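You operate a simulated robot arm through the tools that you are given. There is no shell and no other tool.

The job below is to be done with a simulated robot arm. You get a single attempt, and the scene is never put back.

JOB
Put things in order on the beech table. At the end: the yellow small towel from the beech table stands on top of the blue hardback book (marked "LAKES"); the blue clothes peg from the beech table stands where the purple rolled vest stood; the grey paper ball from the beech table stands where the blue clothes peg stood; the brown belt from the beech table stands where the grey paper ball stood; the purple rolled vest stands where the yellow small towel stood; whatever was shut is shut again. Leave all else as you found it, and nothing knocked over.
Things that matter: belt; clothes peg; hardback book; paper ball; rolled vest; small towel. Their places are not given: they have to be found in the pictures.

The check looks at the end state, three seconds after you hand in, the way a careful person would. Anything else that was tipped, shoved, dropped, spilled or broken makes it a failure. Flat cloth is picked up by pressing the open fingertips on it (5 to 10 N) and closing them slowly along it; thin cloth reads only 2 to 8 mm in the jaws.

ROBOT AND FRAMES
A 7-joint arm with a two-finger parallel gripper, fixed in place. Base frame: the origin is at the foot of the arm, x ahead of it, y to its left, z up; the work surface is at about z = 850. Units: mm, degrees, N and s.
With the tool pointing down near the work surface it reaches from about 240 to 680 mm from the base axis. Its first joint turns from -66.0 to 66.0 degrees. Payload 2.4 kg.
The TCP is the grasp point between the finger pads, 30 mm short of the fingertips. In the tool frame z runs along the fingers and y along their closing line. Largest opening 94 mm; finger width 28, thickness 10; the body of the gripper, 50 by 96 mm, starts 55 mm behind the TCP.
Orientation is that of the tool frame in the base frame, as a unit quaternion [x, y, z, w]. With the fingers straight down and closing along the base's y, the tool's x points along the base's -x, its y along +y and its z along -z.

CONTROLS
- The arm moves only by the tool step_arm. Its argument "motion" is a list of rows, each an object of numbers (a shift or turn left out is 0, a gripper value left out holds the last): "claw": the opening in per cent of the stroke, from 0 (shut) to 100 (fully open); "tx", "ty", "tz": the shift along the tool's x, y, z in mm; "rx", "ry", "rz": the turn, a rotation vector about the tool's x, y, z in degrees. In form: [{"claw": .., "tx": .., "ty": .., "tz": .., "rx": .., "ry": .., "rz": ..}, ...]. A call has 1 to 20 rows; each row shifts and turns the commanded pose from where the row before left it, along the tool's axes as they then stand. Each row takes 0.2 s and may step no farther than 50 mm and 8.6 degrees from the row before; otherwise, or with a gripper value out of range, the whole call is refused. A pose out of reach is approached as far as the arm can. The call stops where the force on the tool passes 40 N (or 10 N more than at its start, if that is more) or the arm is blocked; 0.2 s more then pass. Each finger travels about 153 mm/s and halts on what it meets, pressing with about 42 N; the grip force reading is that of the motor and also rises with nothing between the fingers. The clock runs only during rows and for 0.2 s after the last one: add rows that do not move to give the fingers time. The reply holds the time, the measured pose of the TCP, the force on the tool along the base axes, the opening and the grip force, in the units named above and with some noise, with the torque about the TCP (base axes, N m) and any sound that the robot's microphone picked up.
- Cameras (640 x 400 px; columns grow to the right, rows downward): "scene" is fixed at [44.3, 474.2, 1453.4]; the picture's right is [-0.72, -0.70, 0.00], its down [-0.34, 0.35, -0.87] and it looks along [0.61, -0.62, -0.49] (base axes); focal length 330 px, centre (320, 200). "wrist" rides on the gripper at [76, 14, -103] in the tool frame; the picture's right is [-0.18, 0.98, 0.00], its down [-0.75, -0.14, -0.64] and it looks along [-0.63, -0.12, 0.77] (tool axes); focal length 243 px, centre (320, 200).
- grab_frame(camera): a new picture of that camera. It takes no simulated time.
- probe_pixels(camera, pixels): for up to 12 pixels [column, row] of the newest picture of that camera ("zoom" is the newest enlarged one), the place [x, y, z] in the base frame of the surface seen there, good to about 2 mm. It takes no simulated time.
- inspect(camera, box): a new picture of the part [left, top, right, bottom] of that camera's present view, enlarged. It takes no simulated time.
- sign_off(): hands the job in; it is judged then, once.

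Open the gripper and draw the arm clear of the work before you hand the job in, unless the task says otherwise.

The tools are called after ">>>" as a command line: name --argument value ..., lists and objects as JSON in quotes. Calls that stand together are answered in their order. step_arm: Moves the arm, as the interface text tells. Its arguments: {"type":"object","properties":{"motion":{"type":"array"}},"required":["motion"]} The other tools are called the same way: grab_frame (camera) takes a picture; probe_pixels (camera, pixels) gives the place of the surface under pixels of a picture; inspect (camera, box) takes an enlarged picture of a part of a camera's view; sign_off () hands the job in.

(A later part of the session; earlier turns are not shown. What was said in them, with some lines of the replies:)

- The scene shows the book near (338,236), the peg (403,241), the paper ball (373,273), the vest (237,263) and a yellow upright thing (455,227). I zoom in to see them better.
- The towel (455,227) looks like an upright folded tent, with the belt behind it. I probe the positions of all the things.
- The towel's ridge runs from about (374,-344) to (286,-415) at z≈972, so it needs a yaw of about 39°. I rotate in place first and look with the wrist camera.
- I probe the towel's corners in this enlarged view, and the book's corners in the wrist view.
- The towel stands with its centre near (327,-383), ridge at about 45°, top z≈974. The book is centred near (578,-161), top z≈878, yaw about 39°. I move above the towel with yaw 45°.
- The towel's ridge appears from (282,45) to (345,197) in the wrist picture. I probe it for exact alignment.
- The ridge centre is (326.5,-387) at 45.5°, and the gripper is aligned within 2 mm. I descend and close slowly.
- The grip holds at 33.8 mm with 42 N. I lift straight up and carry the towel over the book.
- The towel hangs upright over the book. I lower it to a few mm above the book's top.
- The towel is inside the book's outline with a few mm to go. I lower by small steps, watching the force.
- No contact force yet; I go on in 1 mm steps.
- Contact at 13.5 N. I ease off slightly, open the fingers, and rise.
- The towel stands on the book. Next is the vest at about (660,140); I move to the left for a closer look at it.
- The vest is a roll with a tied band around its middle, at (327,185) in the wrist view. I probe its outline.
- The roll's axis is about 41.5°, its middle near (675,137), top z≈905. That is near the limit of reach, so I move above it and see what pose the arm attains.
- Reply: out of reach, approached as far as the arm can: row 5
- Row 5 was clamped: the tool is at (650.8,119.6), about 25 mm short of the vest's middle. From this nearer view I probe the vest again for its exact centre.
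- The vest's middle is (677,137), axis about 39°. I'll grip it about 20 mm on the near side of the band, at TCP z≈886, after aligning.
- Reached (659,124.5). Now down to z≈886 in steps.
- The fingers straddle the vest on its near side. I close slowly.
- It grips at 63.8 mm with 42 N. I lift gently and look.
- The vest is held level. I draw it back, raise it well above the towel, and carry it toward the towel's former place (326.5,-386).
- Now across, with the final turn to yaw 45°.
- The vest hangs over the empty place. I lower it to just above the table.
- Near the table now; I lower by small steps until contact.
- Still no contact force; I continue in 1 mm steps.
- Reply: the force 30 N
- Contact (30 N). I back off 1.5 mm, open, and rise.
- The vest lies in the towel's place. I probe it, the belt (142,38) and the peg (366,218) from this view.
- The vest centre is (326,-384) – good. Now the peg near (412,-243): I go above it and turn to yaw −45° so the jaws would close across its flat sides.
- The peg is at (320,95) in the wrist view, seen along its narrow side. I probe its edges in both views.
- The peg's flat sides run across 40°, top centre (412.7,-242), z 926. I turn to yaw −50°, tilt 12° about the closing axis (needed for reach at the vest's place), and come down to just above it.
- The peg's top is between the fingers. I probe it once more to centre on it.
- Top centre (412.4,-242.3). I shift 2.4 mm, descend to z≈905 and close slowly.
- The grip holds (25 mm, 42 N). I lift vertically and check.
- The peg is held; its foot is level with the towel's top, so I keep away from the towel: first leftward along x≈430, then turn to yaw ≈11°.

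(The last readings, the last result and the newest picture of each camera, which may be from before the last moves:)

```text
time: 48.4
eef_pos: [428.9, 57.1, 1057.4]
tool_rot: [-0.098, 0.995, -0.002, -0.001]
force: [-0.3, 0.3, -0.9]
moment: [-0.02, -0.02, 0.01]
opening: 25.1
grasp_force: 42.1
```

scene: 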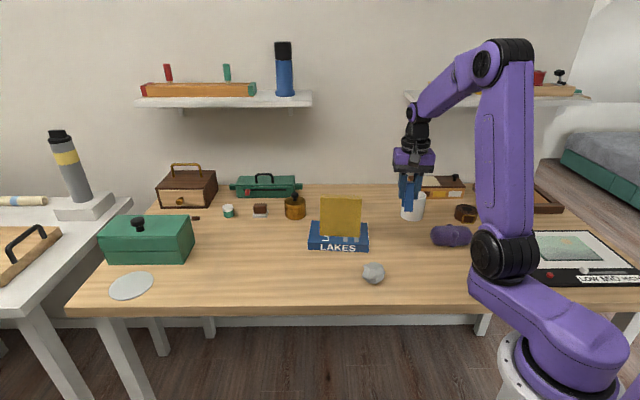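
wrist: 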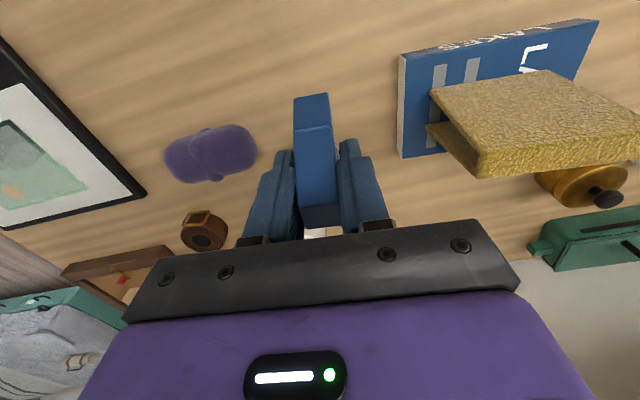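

Now tilt 12° and move out above the vest's former place, down to z≈960.

>>> step_arm --motion '[{"ry": -6}, {"ry": -6}, {"tx": -33.1, "ty": 4.64, "tz": 21.2}, {"tx": -33.1, "ty": 4.64, "tz": 21.2}, {"tx": -33.1, "ty": 4.64, "tz": 21.2}, {"tx": -33.1, "ty": 4.64, "tz": 21.2}, {"tx": -33.1, "ty": 4.64, "tz": 21.2}, {"tx": -33.1, "ty": 4.64, "tz": 21.2}, {"tx": -33.1, "ty": 4.64, "tz": 21.2}, {}, {}]'

>>> grab_frame --camera "wrist"

>>> inspect --camera "scene" --box '[160, 170, 320, 290]'

```text
time: 50.8
eef_pos: [679.3, 140.7, 959.5]
tool_rot: [-0.097, 0.99, 0.009, 0.103]
force: [-0.5, 0.0, 0.4]
moment: [-0.03, 0.0, 0.03]
opening: 25.0
grasp_force: 42.1
```

```text
taken
```

wrist: 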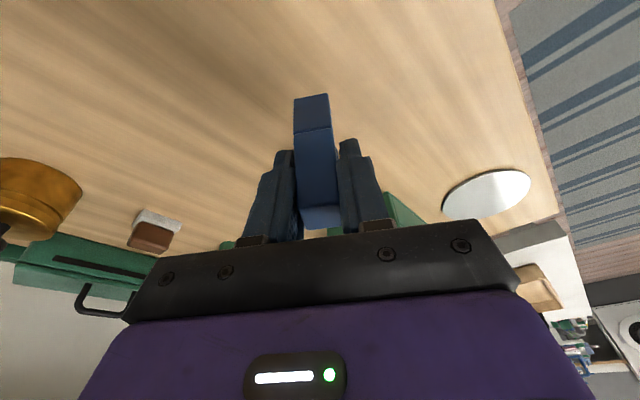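

```text
3.33 times, centred on (240, 230) of scene
```

zoom: 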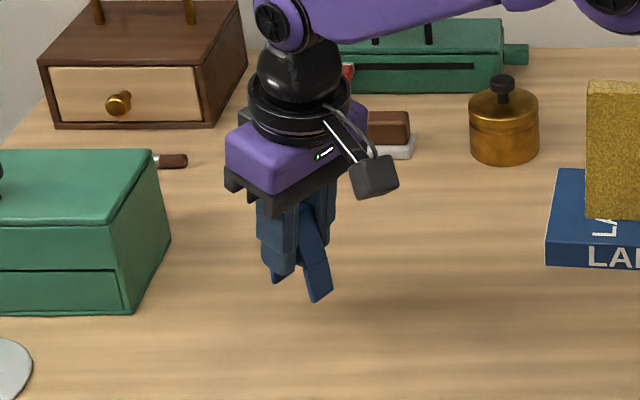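

It reached (679,141,959.5) with the same tilt as at the grip. I correct 4 mm and lower to a few mm above the table.

>>> step_arm --motion '[{"tx": 3.9, "tz": -0.8, "ty": -0.6}, {"tx": 4.8, "tz": 22.5}, {"tx": 4.4, "tz": 20.5}, {}, {}]'

>>> inspect --camera "scene" --box '[180, 200, 300, 290]'

```text
time: 52.0
eef_pos: [672.3, 135.8, 915.5]
tool_rot: [-0.097, 0.99, 0.008, 0.103]
force: [-0.5, 0.7, 0.1]
moment: [0.01, -0.05, -0.01]
opening: 25.1
grasp_force: 42.0
```

```text
4.44 times, centred on (240, 245) of scene
```

zoom: 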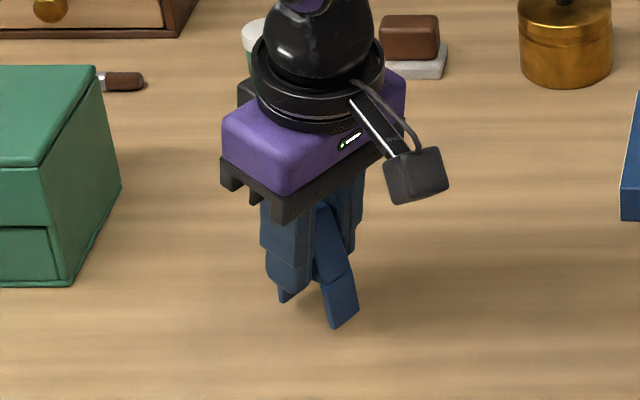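

About 7 mm to go. I lower in small steps watching the force.

>>> step_arm --motion '[{"tx": 0.6, "tz": 3, "ty": 1}, {"tx": 0.2, "tz": 1}, {"tx": 0.2, "tz": 1}, {}]'

```text
time: 53.0
eef_pos: [672.7, 135.9, 910.6]
tool_rot: [-0.098, 0.99, 0.009, 0.103]
force: [0.6, 0.7, -1.3]
moment: [0.02, 0.02, -0.02]
opening: 24.9
grasp_force: 41.7
```

>>> step_arm --motion '[{"tx": -2.5, "ty": 1.5, "tz": 1.5}, {"tx": 0.2, "tz": 1}, {}]'

```text
time: 53.8
eef_pos: [674.0, 139.3, 910.7]
tool_rot: [-0.097, 0.99, 0.008, 0.104]
force: [0.8, -0.3, -0.2]
moment: [-0.01, -0.01, 0.03]
opening: 25.0
grasp_force: 42.4
```

>>> step_arm --motion '[{"tx": 0.2, "tz": 1}, {"tx": 0.2, "tz": 1}, {}]'

```text
time: 54.6
eef_pos: [674.2, 140.1, 908.5]
tool_rot: [-0.097, 0.99, 0.009, 0.104]
force: [-0.5, 0.2, 0.7]
moment: [0.01, -0.04, 0.01]
opening: 25.2
grasp_force: 41.8
```

No contact yet at 908.5; one mm at a time.

>>> step_arm --motion '[{"tx": 0.2, "tz": 1}, {}]'

```text
time: 55.2
eef_pos: [672.4, 140.1, 907.4]
tool_rot: [-0.097, 0.99, 0.009, 0.105]
force: [-3.2, 0.7, 11.7]
moment: [0.07, 0.1, -0.01]
opening: 25.3
grasp_force: 42.0
```

Contact at 11.7 N. I open gently and rise vertically.

>>> step_arm --motion '[{"claw": 30}, {"claw": 36}, {"claw": 45}, {"claw": 60}, {}, {"tx": -4.2, "tz": -19.6}, {"tx": -8.3, "tz": -39.1}, {"tx": -8.3, "tz": -39.1}, {}]'

>>> inspect --camera "scene" --box '[180, 200, 300, 290]'

>>> grab_frame --camera "wrist"

```text
time: 57.2
eef_pos: [675.6, 138.8, 1005.3]
tool_rot: [-0.097, 0.99, 0.008, 0.104]
force: [0.5, 0.2, -0.8]
moment: [0.01, -0.03, 0.01]
opening: 56.4
grasp_force: 0.2
```

```text
4.44 times, centred on (240, 245) of scene
```

zoom: 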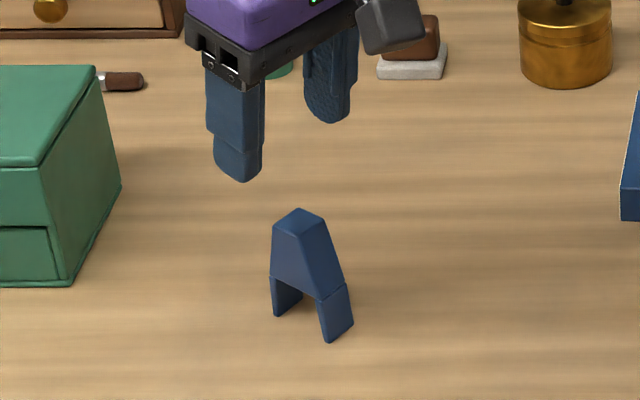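

```text
taken
```

wrist: 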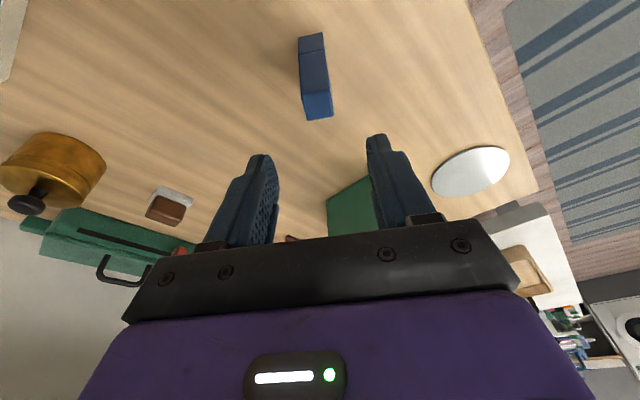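

The peg stands upright. I probe where it stands.

>>> probe_pixels --camera "zoom" --pixels '[[298, 218], [278, 312], [330, 335], [350, 322], [298, 294], [275, 230], [322, 225]]'

>>> probe_pixels --camera "wrist" --pixels '[[306, 100], [330, 97], [310, 117], [331, 114], [301, 40], [321, 37]]'

```text
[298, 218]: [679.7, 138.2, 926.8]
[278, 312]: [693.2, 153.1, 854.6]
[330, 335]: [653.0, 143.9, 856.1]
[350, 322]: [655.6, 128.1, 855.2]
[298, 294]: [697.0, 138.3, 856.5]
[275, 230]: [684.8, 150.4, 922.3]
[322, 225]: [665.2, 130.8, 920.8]
```

```text
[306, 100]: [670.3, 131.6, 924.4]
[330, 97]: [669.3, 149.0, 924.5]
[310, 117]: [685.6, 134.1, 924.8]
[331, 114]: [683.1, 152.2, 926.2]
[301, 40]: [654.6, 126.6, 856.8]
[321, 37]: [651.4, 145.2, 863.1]
```

The peg's centre is about (676,141), where the vest was. Next the paper ball near (395,-82): I back away, straighten the tool and go above it.

>>> step_arm --motion '[{"tx": 36.7, "tz": -7.8}, {"tx": 36.7, "tz": -7.8}, {"tx": 36.7, "tz": -7.8}, {"tx": 36.7, "tz": -7.8}, {"ry": 6}, {"ry": 6, "claw": 100}, {"tx": 28, "ty": -27.1, "tz": -4}, {"tx": 28, "ty": -27.1, "tz": -4}, {"tx": 28, "ty": -27.1, "tz": -4}, {"tx": 28, "ty": -27.1, "tz": -4}, {"tx": 28, "ty": -27.1, "tz": -4}, {"tx": 28, "ty": -27.1, "tz": -4}, {}, {}]'

>>> grab_frame --camera "wrist"

>>> inspect --camera "scene" --box '[340, 240, 420, 300]'

```text
time: 60.2
eef_pos: [392.4, -80.5, 1029.4]
tool_rot: [-0.097, 0.995, -0.001, -0.001]
force: [-0.5, -0.2, 0.1]
moment: [0.02, 0.01, -0.02]
opening: 94.0
grasp_force: 0.0
```

```text
taken
```

wrist: 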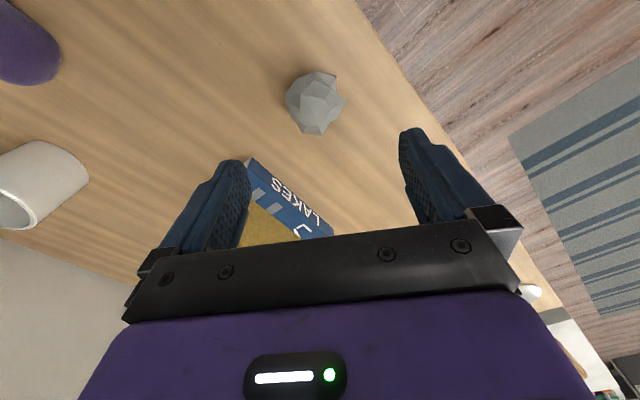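

```text
6.67 times, centred on (380, 270) of scene
```

zoom: 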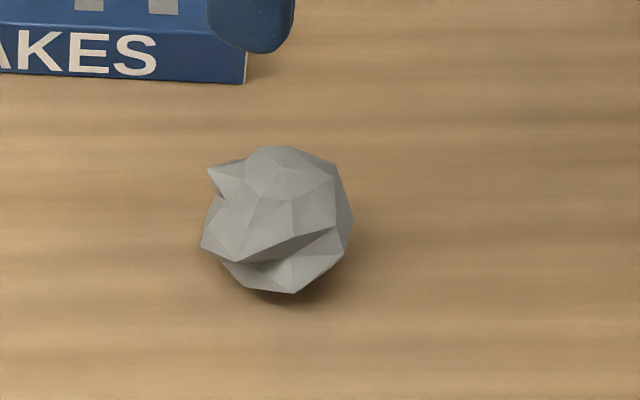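

The ball is at (315,102) in the wrist picture. I probe its outline.

>>> probe_pixels --camera "wrist" --pixels '[[315, 102], [318, 76], [309, 131], [289, 97], [340, 100], [300, 85], [330, 118], [315, 90], [334, 82], [300, 115]]'

>>> probe_pixels --camera "zoom" --pixels '[[290, 152], [205, 245], [348, 215], [290, 288], [285, 175], [215, 172], [335, 170], [280, 240], [240, 205], [320, 270]]'

```text
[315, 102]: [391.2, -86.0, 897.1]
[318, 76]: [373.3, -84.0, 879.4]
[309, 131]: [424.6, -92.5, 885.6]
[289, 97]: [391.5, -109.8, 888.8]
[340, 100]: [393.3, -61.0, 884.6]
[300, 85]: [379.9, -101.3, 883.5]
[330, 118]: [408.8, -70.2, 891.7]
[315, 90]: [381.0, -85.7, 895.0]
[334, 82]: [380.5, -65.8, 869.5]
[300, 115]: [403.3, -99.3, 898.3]
```

```text
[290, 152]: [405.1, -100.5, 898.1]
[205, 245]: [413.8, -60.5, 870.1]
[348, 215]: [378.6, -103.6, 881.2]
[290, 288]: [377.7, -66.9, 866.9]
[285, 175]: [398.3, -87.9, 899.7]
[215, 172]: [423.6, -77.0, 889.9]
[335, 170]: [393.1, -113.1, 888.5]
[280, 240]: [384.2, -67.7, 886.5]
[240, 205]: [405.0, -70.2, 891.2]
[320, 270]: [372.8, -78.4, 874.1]
```

The ball spans x 373–425, y −112…−60, z up to 900: centre (398,-86), about 52 mm wide. I centre on it, descend to z≈885 and close slowly.

>>> step_arm --motion '[{"tx": -4, "ty": -6.4}, {"tz": 45}, {"tz": 45}, {"tz": 35}, {"tz": 19}, {}, {}]'

>>> grab_frame --camera "wrist"

```text
time: 61.8
eef_pos: [400.5, -86.3, 885.3]
tool_rot: [-0.098, 0.995, -0.001, 0.0]
force: [-0.5, -0.2, 1.0]
moment: [0.0, -0.02, -0.01]
opening: 94.1
grasp_force: 0.0
```

```text
taken
```

wrist: 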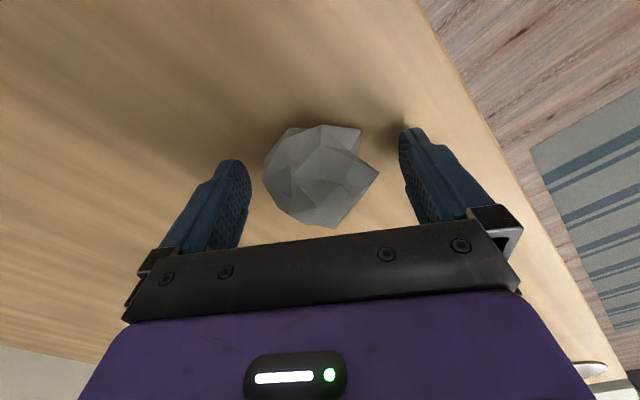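

The ball lies between the fingers, centred. I close slowly.

>>> step_arm --motion '[{"claw": 85}, {"claw": 74}, {"claw": 66}, {"claw": 60}, {"claw": 54}, {"claw": 48}, {"claw": 42}, {"claw": 36}, {}, {}]'

>>> grab_frame --camera "wrist"

>>> inspect --camera "scene" --box '[320, 220, 420, 300]'

```text
time: 64.0
eef_pos: [400.3, -86.7, 885.3]
tool_rot: [-0.098, 0.995, -0.001, -0.001]
force: [0.0, 0.4, 0.5]
moment: [0.01, 0.02, 0.02]
opening: 52.4
grasp_force: 42.2
```

```text
taken
```

wrist: 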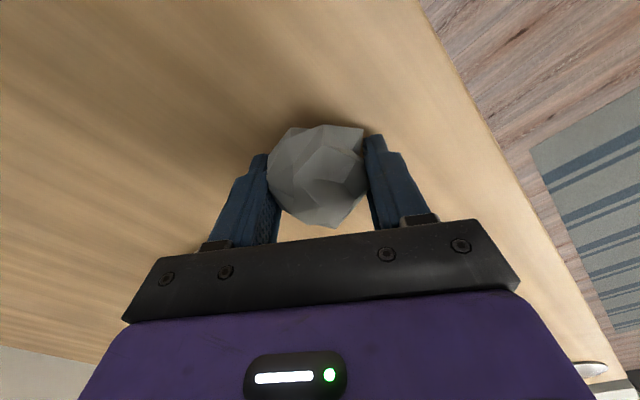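

```text
5.00 times, centred on (370, 260) of scene
```

zoom: 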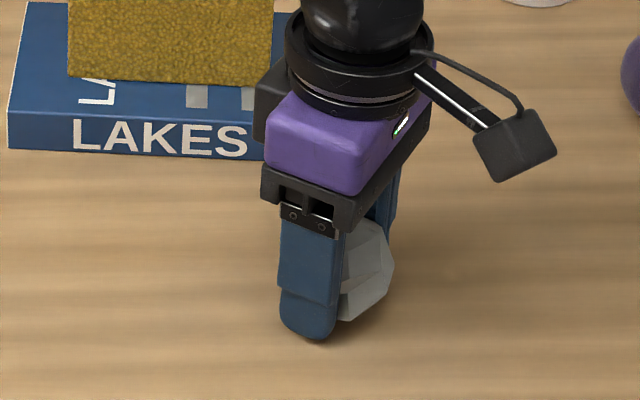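

Gripped at 52 mm. I lift and carry the ball to the peg's former place (411.5,-242.5).

>>> step_arm --motion '[{"tz": -15}, {"tz": -40}, {"tz": -40}, {"tx": 4.25, "ty": -39}, {"tx": 4.25, "ty": -39}, {"tx": 4.25, "ty": -39}, {"tx": 4.25, "ty": -39}, {}, {"tz": 40}, {"tz": 35}, {"tz": 12}, {}, {}]'

>>> grab_frame --camera "wrist"

>>> inspect --camera "scene" --box '[340, 190, 460, 280]'

```text
time: 66.8
eef_pos: [413.7, -243.8, 897.5]
tool_rot: [-0.097, 0.995, -0.002, 0.0]
force: [-0.6, -1.0, -1.1]
moment: [-0.03, 0.01, 0.02]
opening: 52.7
grasp_force: 42.3
```

```text
taken
```

wrist: 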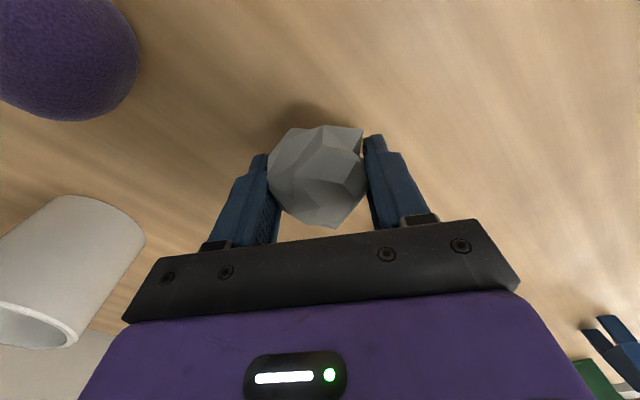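

```text
4.44 times, centred on (400, 235) of scene
```

zoom: 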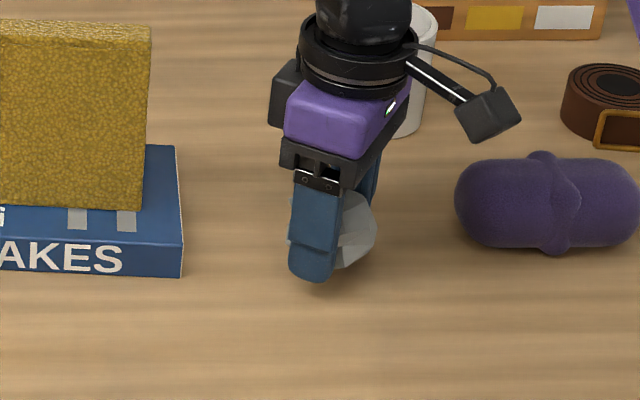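

Over the spot; 12 mm above the grip height. I lower the rest carefully.

>>> step_arm --motion '[{"tz": 6}, {"tz": 2}, {"tz": 1}, {"tz": 1}, {}]'

```text
time: 68.0
eef_pos: [413.5, -243.0, 885.1]
tool_rot: [-0.098, 0.995, -0.002, 0.0]
force: [-0.7, 0.3, 0.0]
moment: [0.02, -0.01, -0.02]
opening: 52.8
grasp_force: 41.8
```

>>> step_arm --motion '[{"tz": 1}, {}]'

```text
time: 68.6
eef_pos: [413.5, -243.8, 884.5]
tool_rot: [-0.097, 0.995, -0.001, 0.0]
force: [-0.1, 0.6, 0.3]
moment: [0.01, 0.0, -0.01]
opening: 52.6
grasp_force: 42.0
```

>>> step_arm --motion '[{"tz": 1}, {}]'

```text
time: 69.2
eef_pos: [414.5, -242.7, 882.6]
tool_rot: [-0.098, 0.995, -0.002, 0.0]
force: [-3.7, 2.4, 28.7]
moment: [0.08, 0.22, -0.03]
opening: 52.4
grasp_force: 42.0
```

Contact (29 N). I back off 1 mm, open slowly and rise.

>>> step_arm --motion '[{"tz": -1}, {"claw": 59}, {"claw": 62}, {"claw": 68}, {"claw": 80}, {"claw": 100}, {}, {"tz": -20}, {"tz": -40}, {"tz": -45}, {"tz": -40}, {}]'

>>> grab_frame --camera "wrist"

>>> inspect --camera "scene" --box '[340, 190, 500, 290]'

```text
time: 71.8
eef_pos: [412.9, -240.8, 1029.0]
tool_rot: [-0.098, 0.995, 0.0, -0.001]
force: [0.6, -0.4, 0.0]
moment: [0.02, -0.01, -0.04]
opening: 94.2
grasp_force: 0.0
```

```text
taken
```

wrist: 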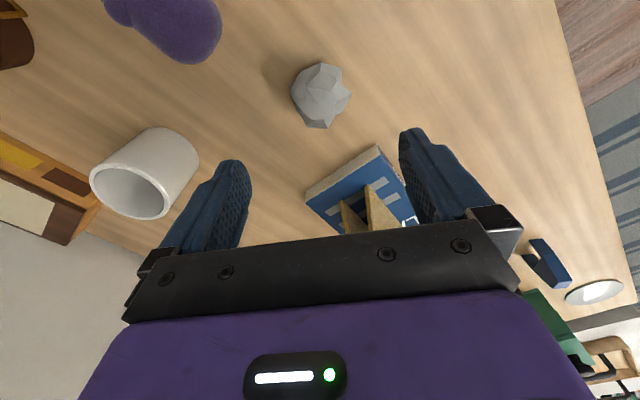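

```text
4.00 times, centred on (420, 240) of scene
```

zoom: 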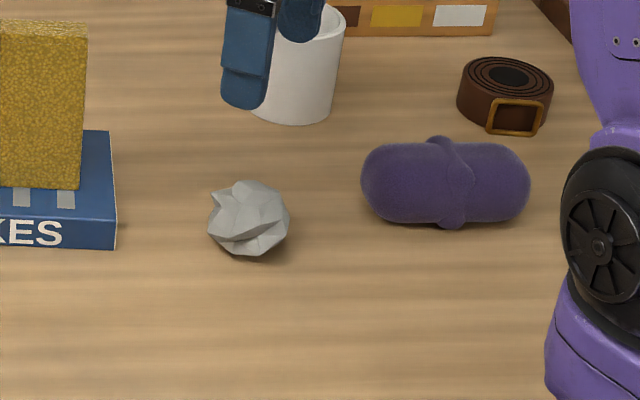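

The ball rests there. I check its outline position and measure the belt in the zoomed view.

>>> probe_pixels --camera "wrist" --pixels '[[322, 68], [314, 126], [294, 98], [347, 97], [320, 95]]'

>>> probe_pixels --camera "zoom" --pixels '[[509, 76], [461, 80], [550, 80], [500, 58], [500, 96], [490, 115], [515, 130], [543, 105], [491, 104], [462, 100], [515, 117]]'

```text
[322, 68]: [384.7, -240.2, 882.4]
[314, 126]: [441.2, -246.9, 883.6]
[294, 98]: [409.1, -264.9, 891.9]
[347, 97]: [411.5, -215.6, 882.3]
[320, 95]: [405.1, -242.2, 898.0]
```

```text
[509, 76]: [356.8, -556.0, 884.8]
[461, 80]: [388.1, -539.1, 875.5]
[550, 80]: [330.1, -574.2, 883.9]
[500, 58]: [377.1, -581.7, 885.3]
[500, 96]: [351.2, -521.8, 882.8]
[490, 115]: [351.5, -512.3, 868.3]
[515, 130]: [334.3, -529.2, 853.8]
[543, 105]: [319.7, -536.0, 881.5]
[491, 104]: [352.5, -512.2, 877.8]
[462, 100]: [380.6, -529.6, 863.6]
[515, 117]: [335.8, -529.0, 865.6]
```

The ball centre is about (413,-241). For the belt (coil centre ≈(357,-556), radius ≈36, buckle toward the scene camera), I check the neighbours: organiser box, tray, shelf and wall.

>>> grab_frame --camera "scene"

>>> probe_pixels --camera "scene" --pixels '[[415, 190], [463, 198], [463, 187], [475, 185], [518, 213], [494, 210], [410, 100], [480, 105], [550, 105], [470, 150], [455, 181], [590, 104]]'

>>> inspect --camera "scene" --box '[390, 60, 590, 230]'

```text
taken
```

scene: 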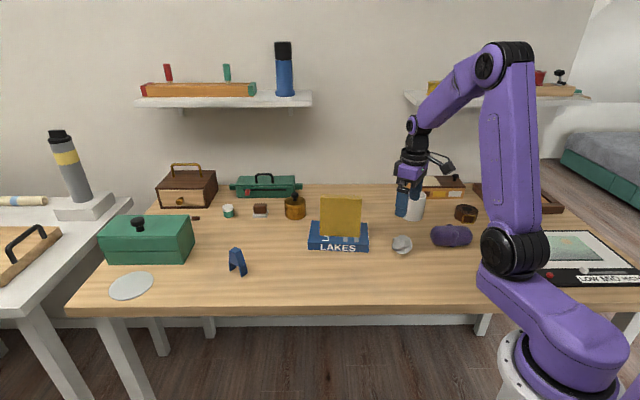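

```text
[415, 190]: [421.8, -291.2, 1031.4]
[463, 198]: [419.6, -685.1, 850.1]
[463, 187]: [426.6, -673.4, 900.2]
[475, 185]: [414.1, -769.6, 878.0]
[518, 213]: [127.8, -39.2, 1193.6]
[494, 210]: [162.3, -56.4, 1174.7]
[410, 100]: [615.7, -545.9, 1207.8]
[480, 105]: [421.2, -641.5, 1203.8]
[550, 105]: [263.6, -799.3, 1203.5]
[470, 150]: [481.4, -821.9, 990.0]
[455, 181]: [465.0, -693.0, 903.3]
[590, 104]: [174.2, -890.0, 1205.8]
```

```text
2.35 times, centred on (490, 145) of scene
```

zoom: 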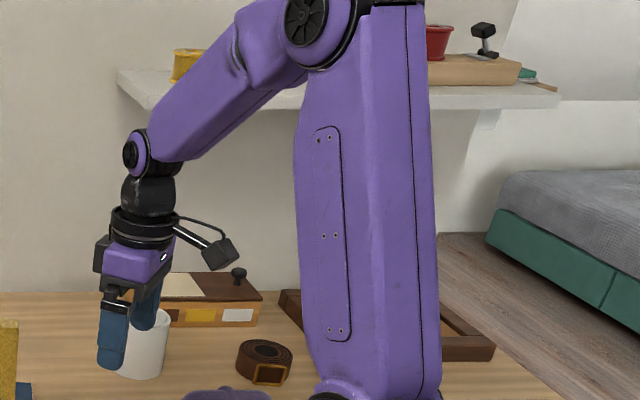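

The shelf's edge is about 140 mm beyond the belt at z≈1205, which leaves room. I turn to yaw −53° (closing away from the buckle) and go near the belt to look.

>>> step_arm --motion '[{"rz": 8.03}, {"rz": 8.03}, {"rz": 8.03}, {"rz": 8.03}, {"rz": 8.03}, {"rz": 8.03}, {"rz": 8.03}, {"rz": 8.03}, {"tx": -27.1, "ty": -32.6}, {"tx": -27.1, "ty": -32.6}, {"tx": -27.1, "ty": -32.6}, {"tx": -27.1, "ty": -32.6}, {"tx": -27.1, "ty": -32.6}, {"tx": -27.1, "ty": -32.6}, {"tx": -27.1, "ty": -32.6}, {}, {}]'

>>> grab_frame --camera "wrist"

>>> grab_frame --camera "scene"

```text
time: 75.4
eef_pos: [342.7, -533.0, 1027.0]
tool_rot: [0.447, 0.894, -0.001, 0.001]
force: [0.6, 0.3, -0.1]
moment: [0.02, -0.03, 0.04]
opening: 94.0
grasp_force: 0.0
```

```text
taken
```

wrist: 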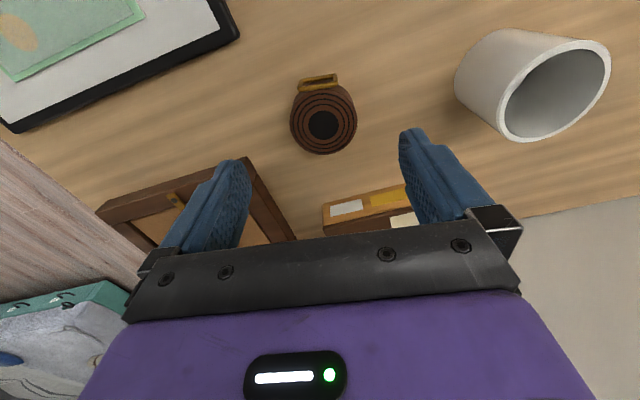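

```text
taken
```

scene: 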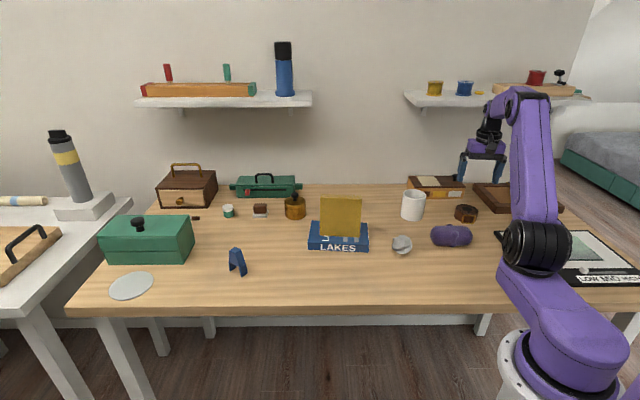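

The belt is at (323,122) with the buckle at (319,82). I probe its rim and the nearby tray edge.

>>> inspect --camera "wrist" --box '[240, 50, 400, 180]'

>>> probe_pixels --camera "wrist" --pixels '[[323, 124], [293, 110], [354, 110], [323, 97], [324, 151], [319, 76], [303, 88], [336, 84], [258, 165], [294, 238], [298, 130], [350, 135]]'

```text
3.08 times, centred on (320, 115) of wrist
```

zoom: 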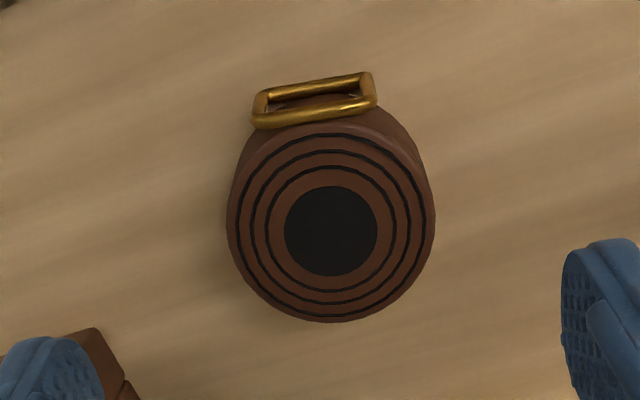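

```text
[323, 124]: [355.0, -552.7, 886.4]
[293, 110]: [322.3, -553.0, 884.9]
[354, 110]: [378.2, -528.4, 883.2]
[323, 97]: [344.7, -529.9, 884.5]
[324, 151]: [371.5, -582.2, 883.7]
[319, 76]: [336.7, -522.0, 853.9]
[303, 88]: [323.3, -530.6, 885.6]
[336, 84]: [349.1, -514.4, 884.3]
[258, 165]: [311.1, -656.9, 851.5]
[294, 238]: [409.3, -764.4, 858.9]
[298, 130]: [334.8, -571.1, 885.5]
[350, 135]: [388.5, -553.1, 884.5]
```

The coil centre is (355,-553), radius ≈33.5, height 35 mm; the buckle lies along the finger plane, clear of both pads. I centre and descend to z≈920.

>>> step_arm --motion '[{"tz": 45}, {"tx": -12, "ty": -1.1, "tz": 30}, {"tx": -11.4, "ty": -1.1, "tz": 22}, {}, {}]'

>>> grab_frame --camera "wrist"

>>> inspect --camera "scene" --box '[400, 130, 540, 260]'

```text
time: 76.6
eef_pos: [356.0, -550.7, 932.4]
tool_rot: [0.447, 0.894, -0.001, 0.001]
force: [-0.4, -0.1, 0.1]
moment: [0.02, 0.02, 0.0]
opening: 93.8
grasp_force: 0.0
```

```text
taken
```

wrist: 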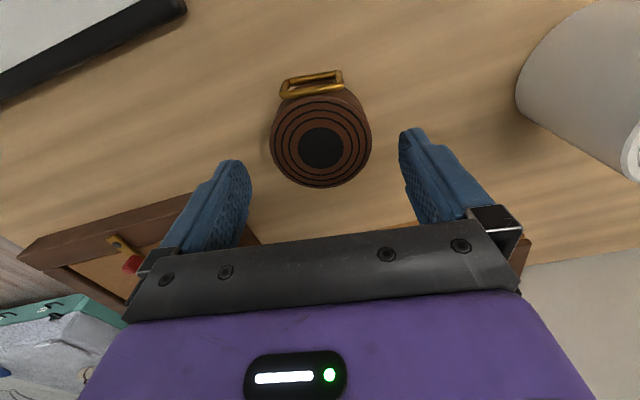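

```text
3.08 times, centred on (470, 195) of scene
```

zoom: 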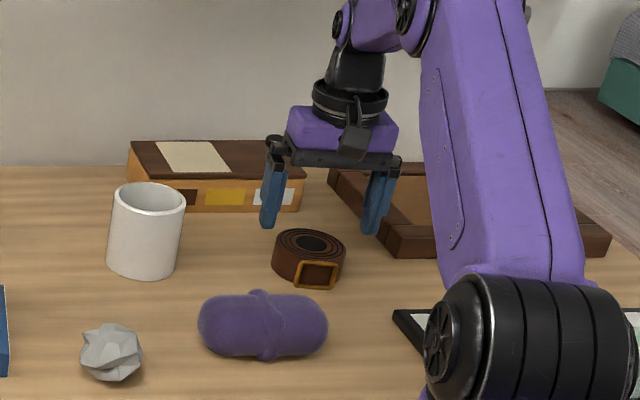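

Centred. I check how near the tray's corner is to the right-hand finger before lowering.

>>> probe_pixels --camera "zoom" --pixels '[[390, 228], [393, 250], [334, 172], [350, 205], [420, 230], [310, 243]]'

>>> probe_pixels --camera "wrist" --pixels '[[25, 248], [185, 198], [120, 215], [252, 235], [321, 148], [274, 135], [370, 130], [322, 184]]'

```text
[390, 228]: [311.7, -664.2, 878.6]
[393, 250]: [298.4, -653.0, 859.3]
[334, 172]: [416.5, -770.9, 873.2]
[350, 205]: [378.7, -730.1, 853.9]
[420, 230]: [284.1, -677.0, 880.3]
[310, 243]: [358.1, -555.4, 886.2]
```

```text
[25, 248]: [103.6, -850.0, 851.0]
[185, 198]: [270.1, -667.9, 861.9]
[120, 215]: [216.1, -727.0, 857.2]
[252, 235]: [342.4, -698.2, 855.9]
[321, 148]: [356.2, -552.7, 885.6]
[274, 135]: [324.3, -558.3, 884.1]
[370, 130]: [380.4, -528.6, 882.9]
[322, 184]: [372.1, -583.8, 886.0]
```

The tray corner is 70 mm from the finger — fine. I lower to z≈884 and close slowly.

>>> step_arm --motion '[{"tx": -1.8, "ty": 1.2, "tz": 25}, {"tz": 23}, {}, {"claw": 90}, {"claw": 84}, {"claw": 78}, {"claw": 73}, {"claw": 68}, {"claw": 62}, {"claw": 55}, {"claw": 48}, {}, {}]'

>>> grab_frame --camera "wrist"

>>> inspect --camera "scene" --box '[400, 130, 540, 260]'

```text
time: 79.4
eef_pos: [358.4, -549.5, 883.3]
tool_rot: [0.447, 0.895, -0.002, 0.0]
force: [-0.4, 0.2, -0.5]
moment: [0.03, 0.0, -0.02]
opening: 71.9
grasp_force: 41.9
```

```text
taken
```

wrist: 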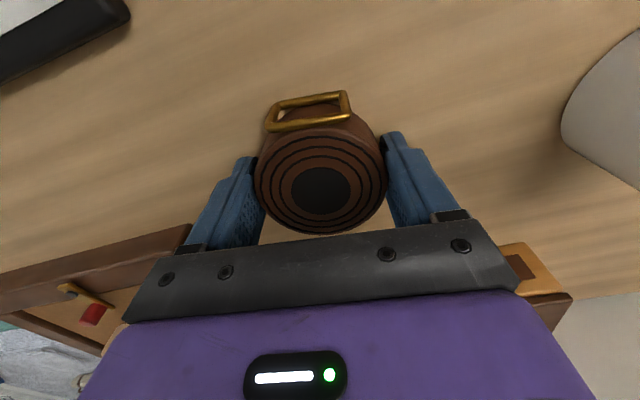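

```text
3.08 times, centred on (470, 195) of scene
```

zoom: 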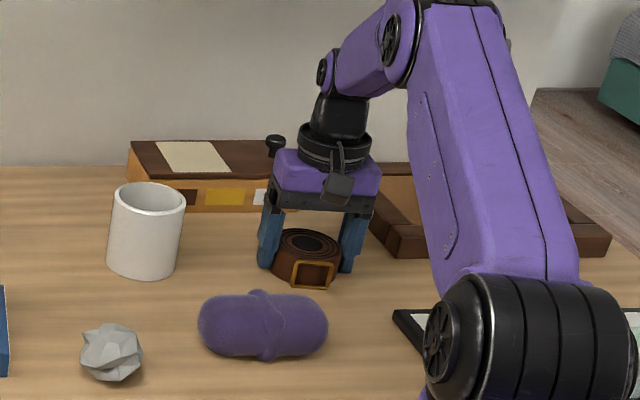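

The belt is gripped at 72 mm. I lift it and check before carrying.

>>> step_arm --motion '[{"tz": -10}, {"tz": -25}, {"tz": -40}, {"tz": -40, "tx": 10}, {}]'

>>> grab_frame --camera "scene"

>>> probe_pixels --camera "scene" --pixels '[[373, 300], [373, 306], [330, 300], [400, 300]]'

```text
time: 80.6
eef_pos: [353.8, -539.8, 995.7]
tool_rot: [0.448, 0.894, -0.001, 0.001]
force: [-0.4, 0.2, -1.9]
moment: [0.0, -0.03, 0.0]
opening: 72.1
grasp_force: 41.9
```

```text
taken
```

scene: 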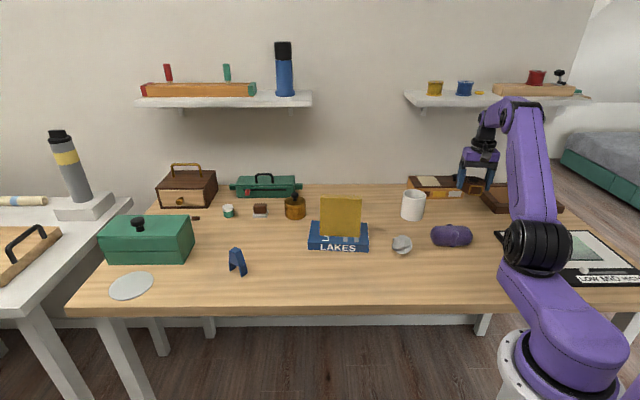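

```text
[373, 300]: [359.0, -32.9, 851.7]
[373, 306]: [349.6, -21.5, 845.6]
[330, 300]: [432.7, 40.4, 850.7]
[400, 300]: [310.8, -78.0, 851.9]
```

The belt hangs level. I carry it over to the ball's former place (398,-86).

>>> step_arm --motion '[{"tx": 30.6, "ty": 28.1}, {"tx": 30.6, "ty": 28.1}, {"tx": 30.6, "ty": 28.1}, {"tx": 30.6, "ty": 28.1}, {"tx": 30.6, "ty": 28.1}, {"tx": 30.6, "ty": 28.1}, {"tx": 30.6, "ty": 28.1}, {"tx": 30.6, "ty": 28.1}, {"tx": 30.6, "ty": 28.1}, {"tx": 30.6, "ty": 28.1}, {"tx": 30.6, "ty": 28.1}, {}, {}]'

>>> grab_frame --camera "scene"

>>> grab_frame --camera "wrist"

```text
time: 83.4
eef_pos: [396.5, -89.3, 993.5]
tool_rot: [0.447, 0.894, -0.001, 0.001]
force: [-0.9, -0.9, -1.4]
moment: [0.01, -0.02, 0.0]
opening: 71.9
grasp_force: 41.8
```

```text
taken
```

scene: 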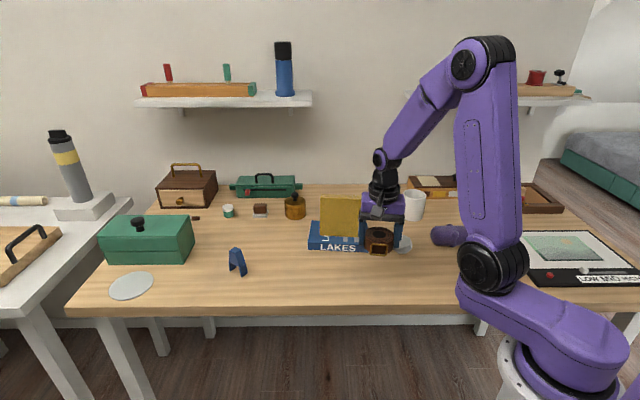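

```text
taken
```

wrist: 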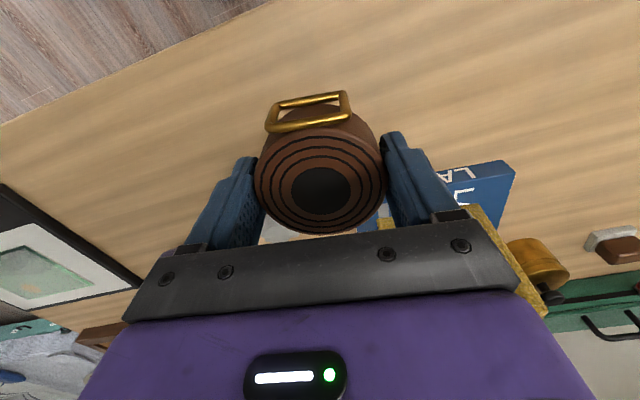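

Over the spot. I lower it to a few mm above the table.

>>> step_arm --motion '[{"tx": 1.5, "ty": 2.5, "tz": 35}, {"tz": 35}, {"tz": 22}, {"tz": 9}, {}, {}]'

>>> inspect --camera "scene" --box '[310, 200, 450, 310]'

```text
time: 84.8
eef_pos: [397.7, -87.7, 896.4]
tool_rot: [0.448, 0.894, 0.0, 0.001]
force: [0.5, -0.4, -1.7]
moment: [0.01, 0.0, -0.01]
opening: 71.9
grasp_force: 41.5
```

```text
3.64 times, centred on (380, 255) of scene
```

zoom: 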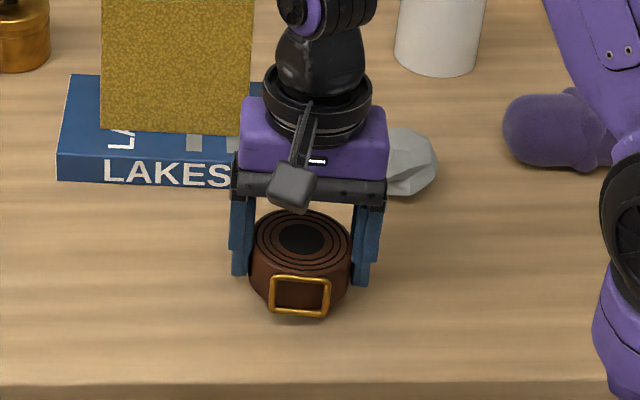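

>>> step_arm --motion '[{"tz": 6}, {"tz": 3}, {"tz": 1.5}, {"tz": 1}, {}]'

```text
time: 86.0
eef_pos: [399.3, -87.2, 885.9]
tool_rot: [0.446, 0.895, -0.001, 0.001]
force: [-0.7, -0.9, -1.2]
moment: [0.0, 0.0, 0.0]
opening: 72.2
grasp_force: 42.5
```

No contact yet at z 885.9; I go on in 1 mm steps.

>>> step_arm --motion '[{"tz": 1}, {"tz": 1}, {}]'

```text
time: 86.8
eef_pos: [398.3, -87.7, 884.8]
tool_rot: [0.447, 0.894, -0.001, 0.0]
force: [0.9, -0.3, -1.1]
moment: [0.02, 0.0, -0.02]
opening: 71.7
grasp_force: 41.5
```

>>> step_arm --motion '[{"tz": 1}, {}]'

```text
time: 87.4
eef_pos: [399.5, -87.7, 883.3]
tool_rot: [0.447, 0.894, -0.002, 0.0]
force: [-1.9, 0.8, 8.5]
moment: [0.2, -0.08, 0.07]
opening: 72.0
grasp_force: 42.1
```

Contact at 8.5 N. I open slowly and rise.

>>> step_arm --motion '[{"claw": 80}, {"claw": 86}, {"claw": 93}, {"claw": 100}, {}, {"tz": -20}, {"tz": -40}, {"tz": -45}, {"tz": -45}, {}]'

>>> grab_frame --camera "scene"

>>> grab_frame --camera "wrist"

```text
time: 89.6
eef_pos: [400.0, -87.8, 1036.4]
tool_rot: [0.447, 0.895, -0.001, 0.001]
force: [-0.1, 0.1, 0.3]
moment: [-0.02, -0.01, 0.0]
opening: 94.1
grasp_force: 0.0
```

```text
taken
```

scene: 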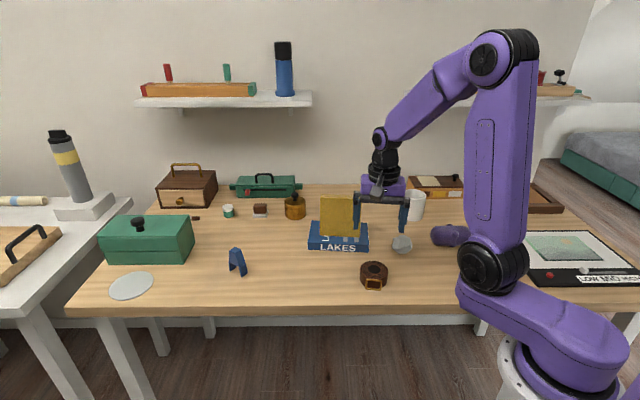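

```text
taken
```

wrist: 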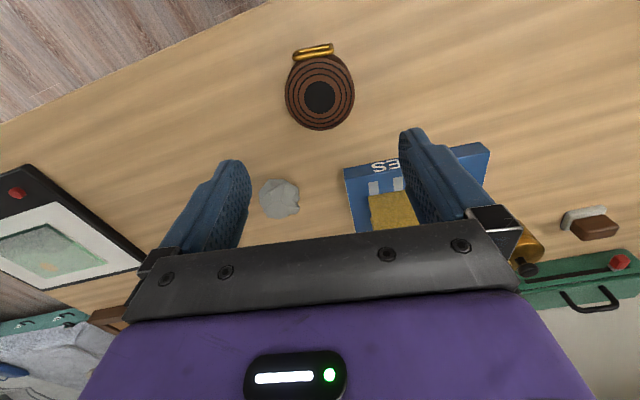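

All five are placed. I raise the arm clear and verify positions in a fresh picture.

>>> step_arm --motion '[{"tz": -45}, {"tz": -45}, {"tz": -30, "tx": 20}, {"tx": 40}, {}, {}]'

>>> inspect --camera "scene" --box '[290, 170, 530, 320]'

>>> probe_pixels --camera "zoom" --pixels '[[225, 262], [222, 298], [190, 285], [258, 285]]'

>>> grab_frame --camera "scene"

```text
time: 91.0
eef_pos: [365.0, -36.8, 1153.9]
tool_rot: [0.447, 0.894, -0.001, 0.0]
force: [0.1, 0.1, 0.1]
moment: [-0.04, 0.02, -0.01]
opening: 93.7
grasp_force: 0.1
```

```text
2.67 times, centred on (410, 245) of scene
```

zoom: 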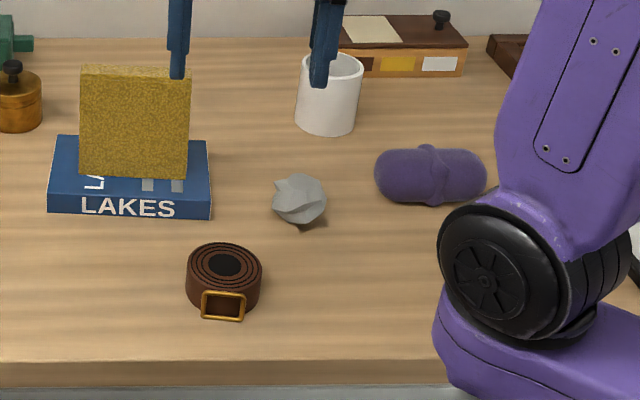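

```text
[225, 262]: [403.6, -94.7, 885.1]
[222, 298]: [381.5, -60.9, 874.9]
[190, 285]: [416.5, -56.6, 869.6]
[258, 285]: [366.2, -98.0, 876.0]
```

```text
taken
```

scene: 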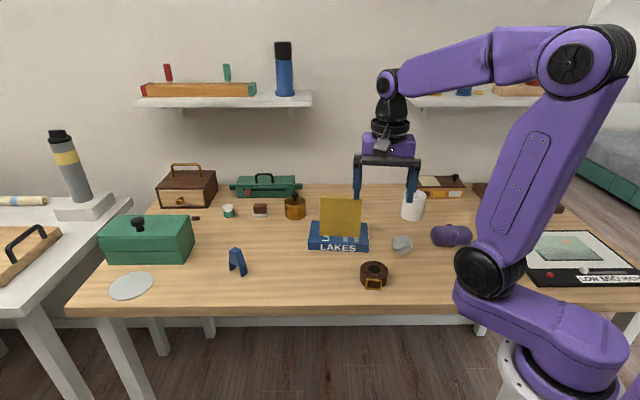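

Every item is in its place: towel on the book (340,215), peg (237,261), ball (401,244), belt (373,275), vest (451,235). Nothing else was moved or opened, and the gripper is open and clear of the work, so I hand in.

>>> sign_off

```text
The job is handed in.
```

The job is handed in, with all five items moved to where you asked. Positions below are base-frame x, y in mm; they were measured before the hand-in and I don't have the check's verdict.

| Item | Now stands | Target | Placed |
|---|---|---|---|
| Yellow small towel | on the blue "LAKES" book | book centre (578, -161) | upright, inside the book's outline; position not re-measured |
| Purple rolled vest | towel's old place | (326, -386) | (326, -384) |
| Blue clothes peg | vest's old place | (677, 137) | about (676, 141), upright |
| Grey paper ball | peg's old place | (412, -242) | about (413, -241) |
| Brown belt | ball's old place | (398, -86) | about (404, -95) |

- **Peg direction:** it faces about 60° differently from before. Its new place is at the edge of the arm's reach, so I had to turn it.
- **Belt offset:** it sits about 10 mm from where the ball stood, the largest difference of the five.
- **Everything else:** I opened nothing and saw nothing else moved or knocked over. The gripper was left open, with the arm raised clear of the work.
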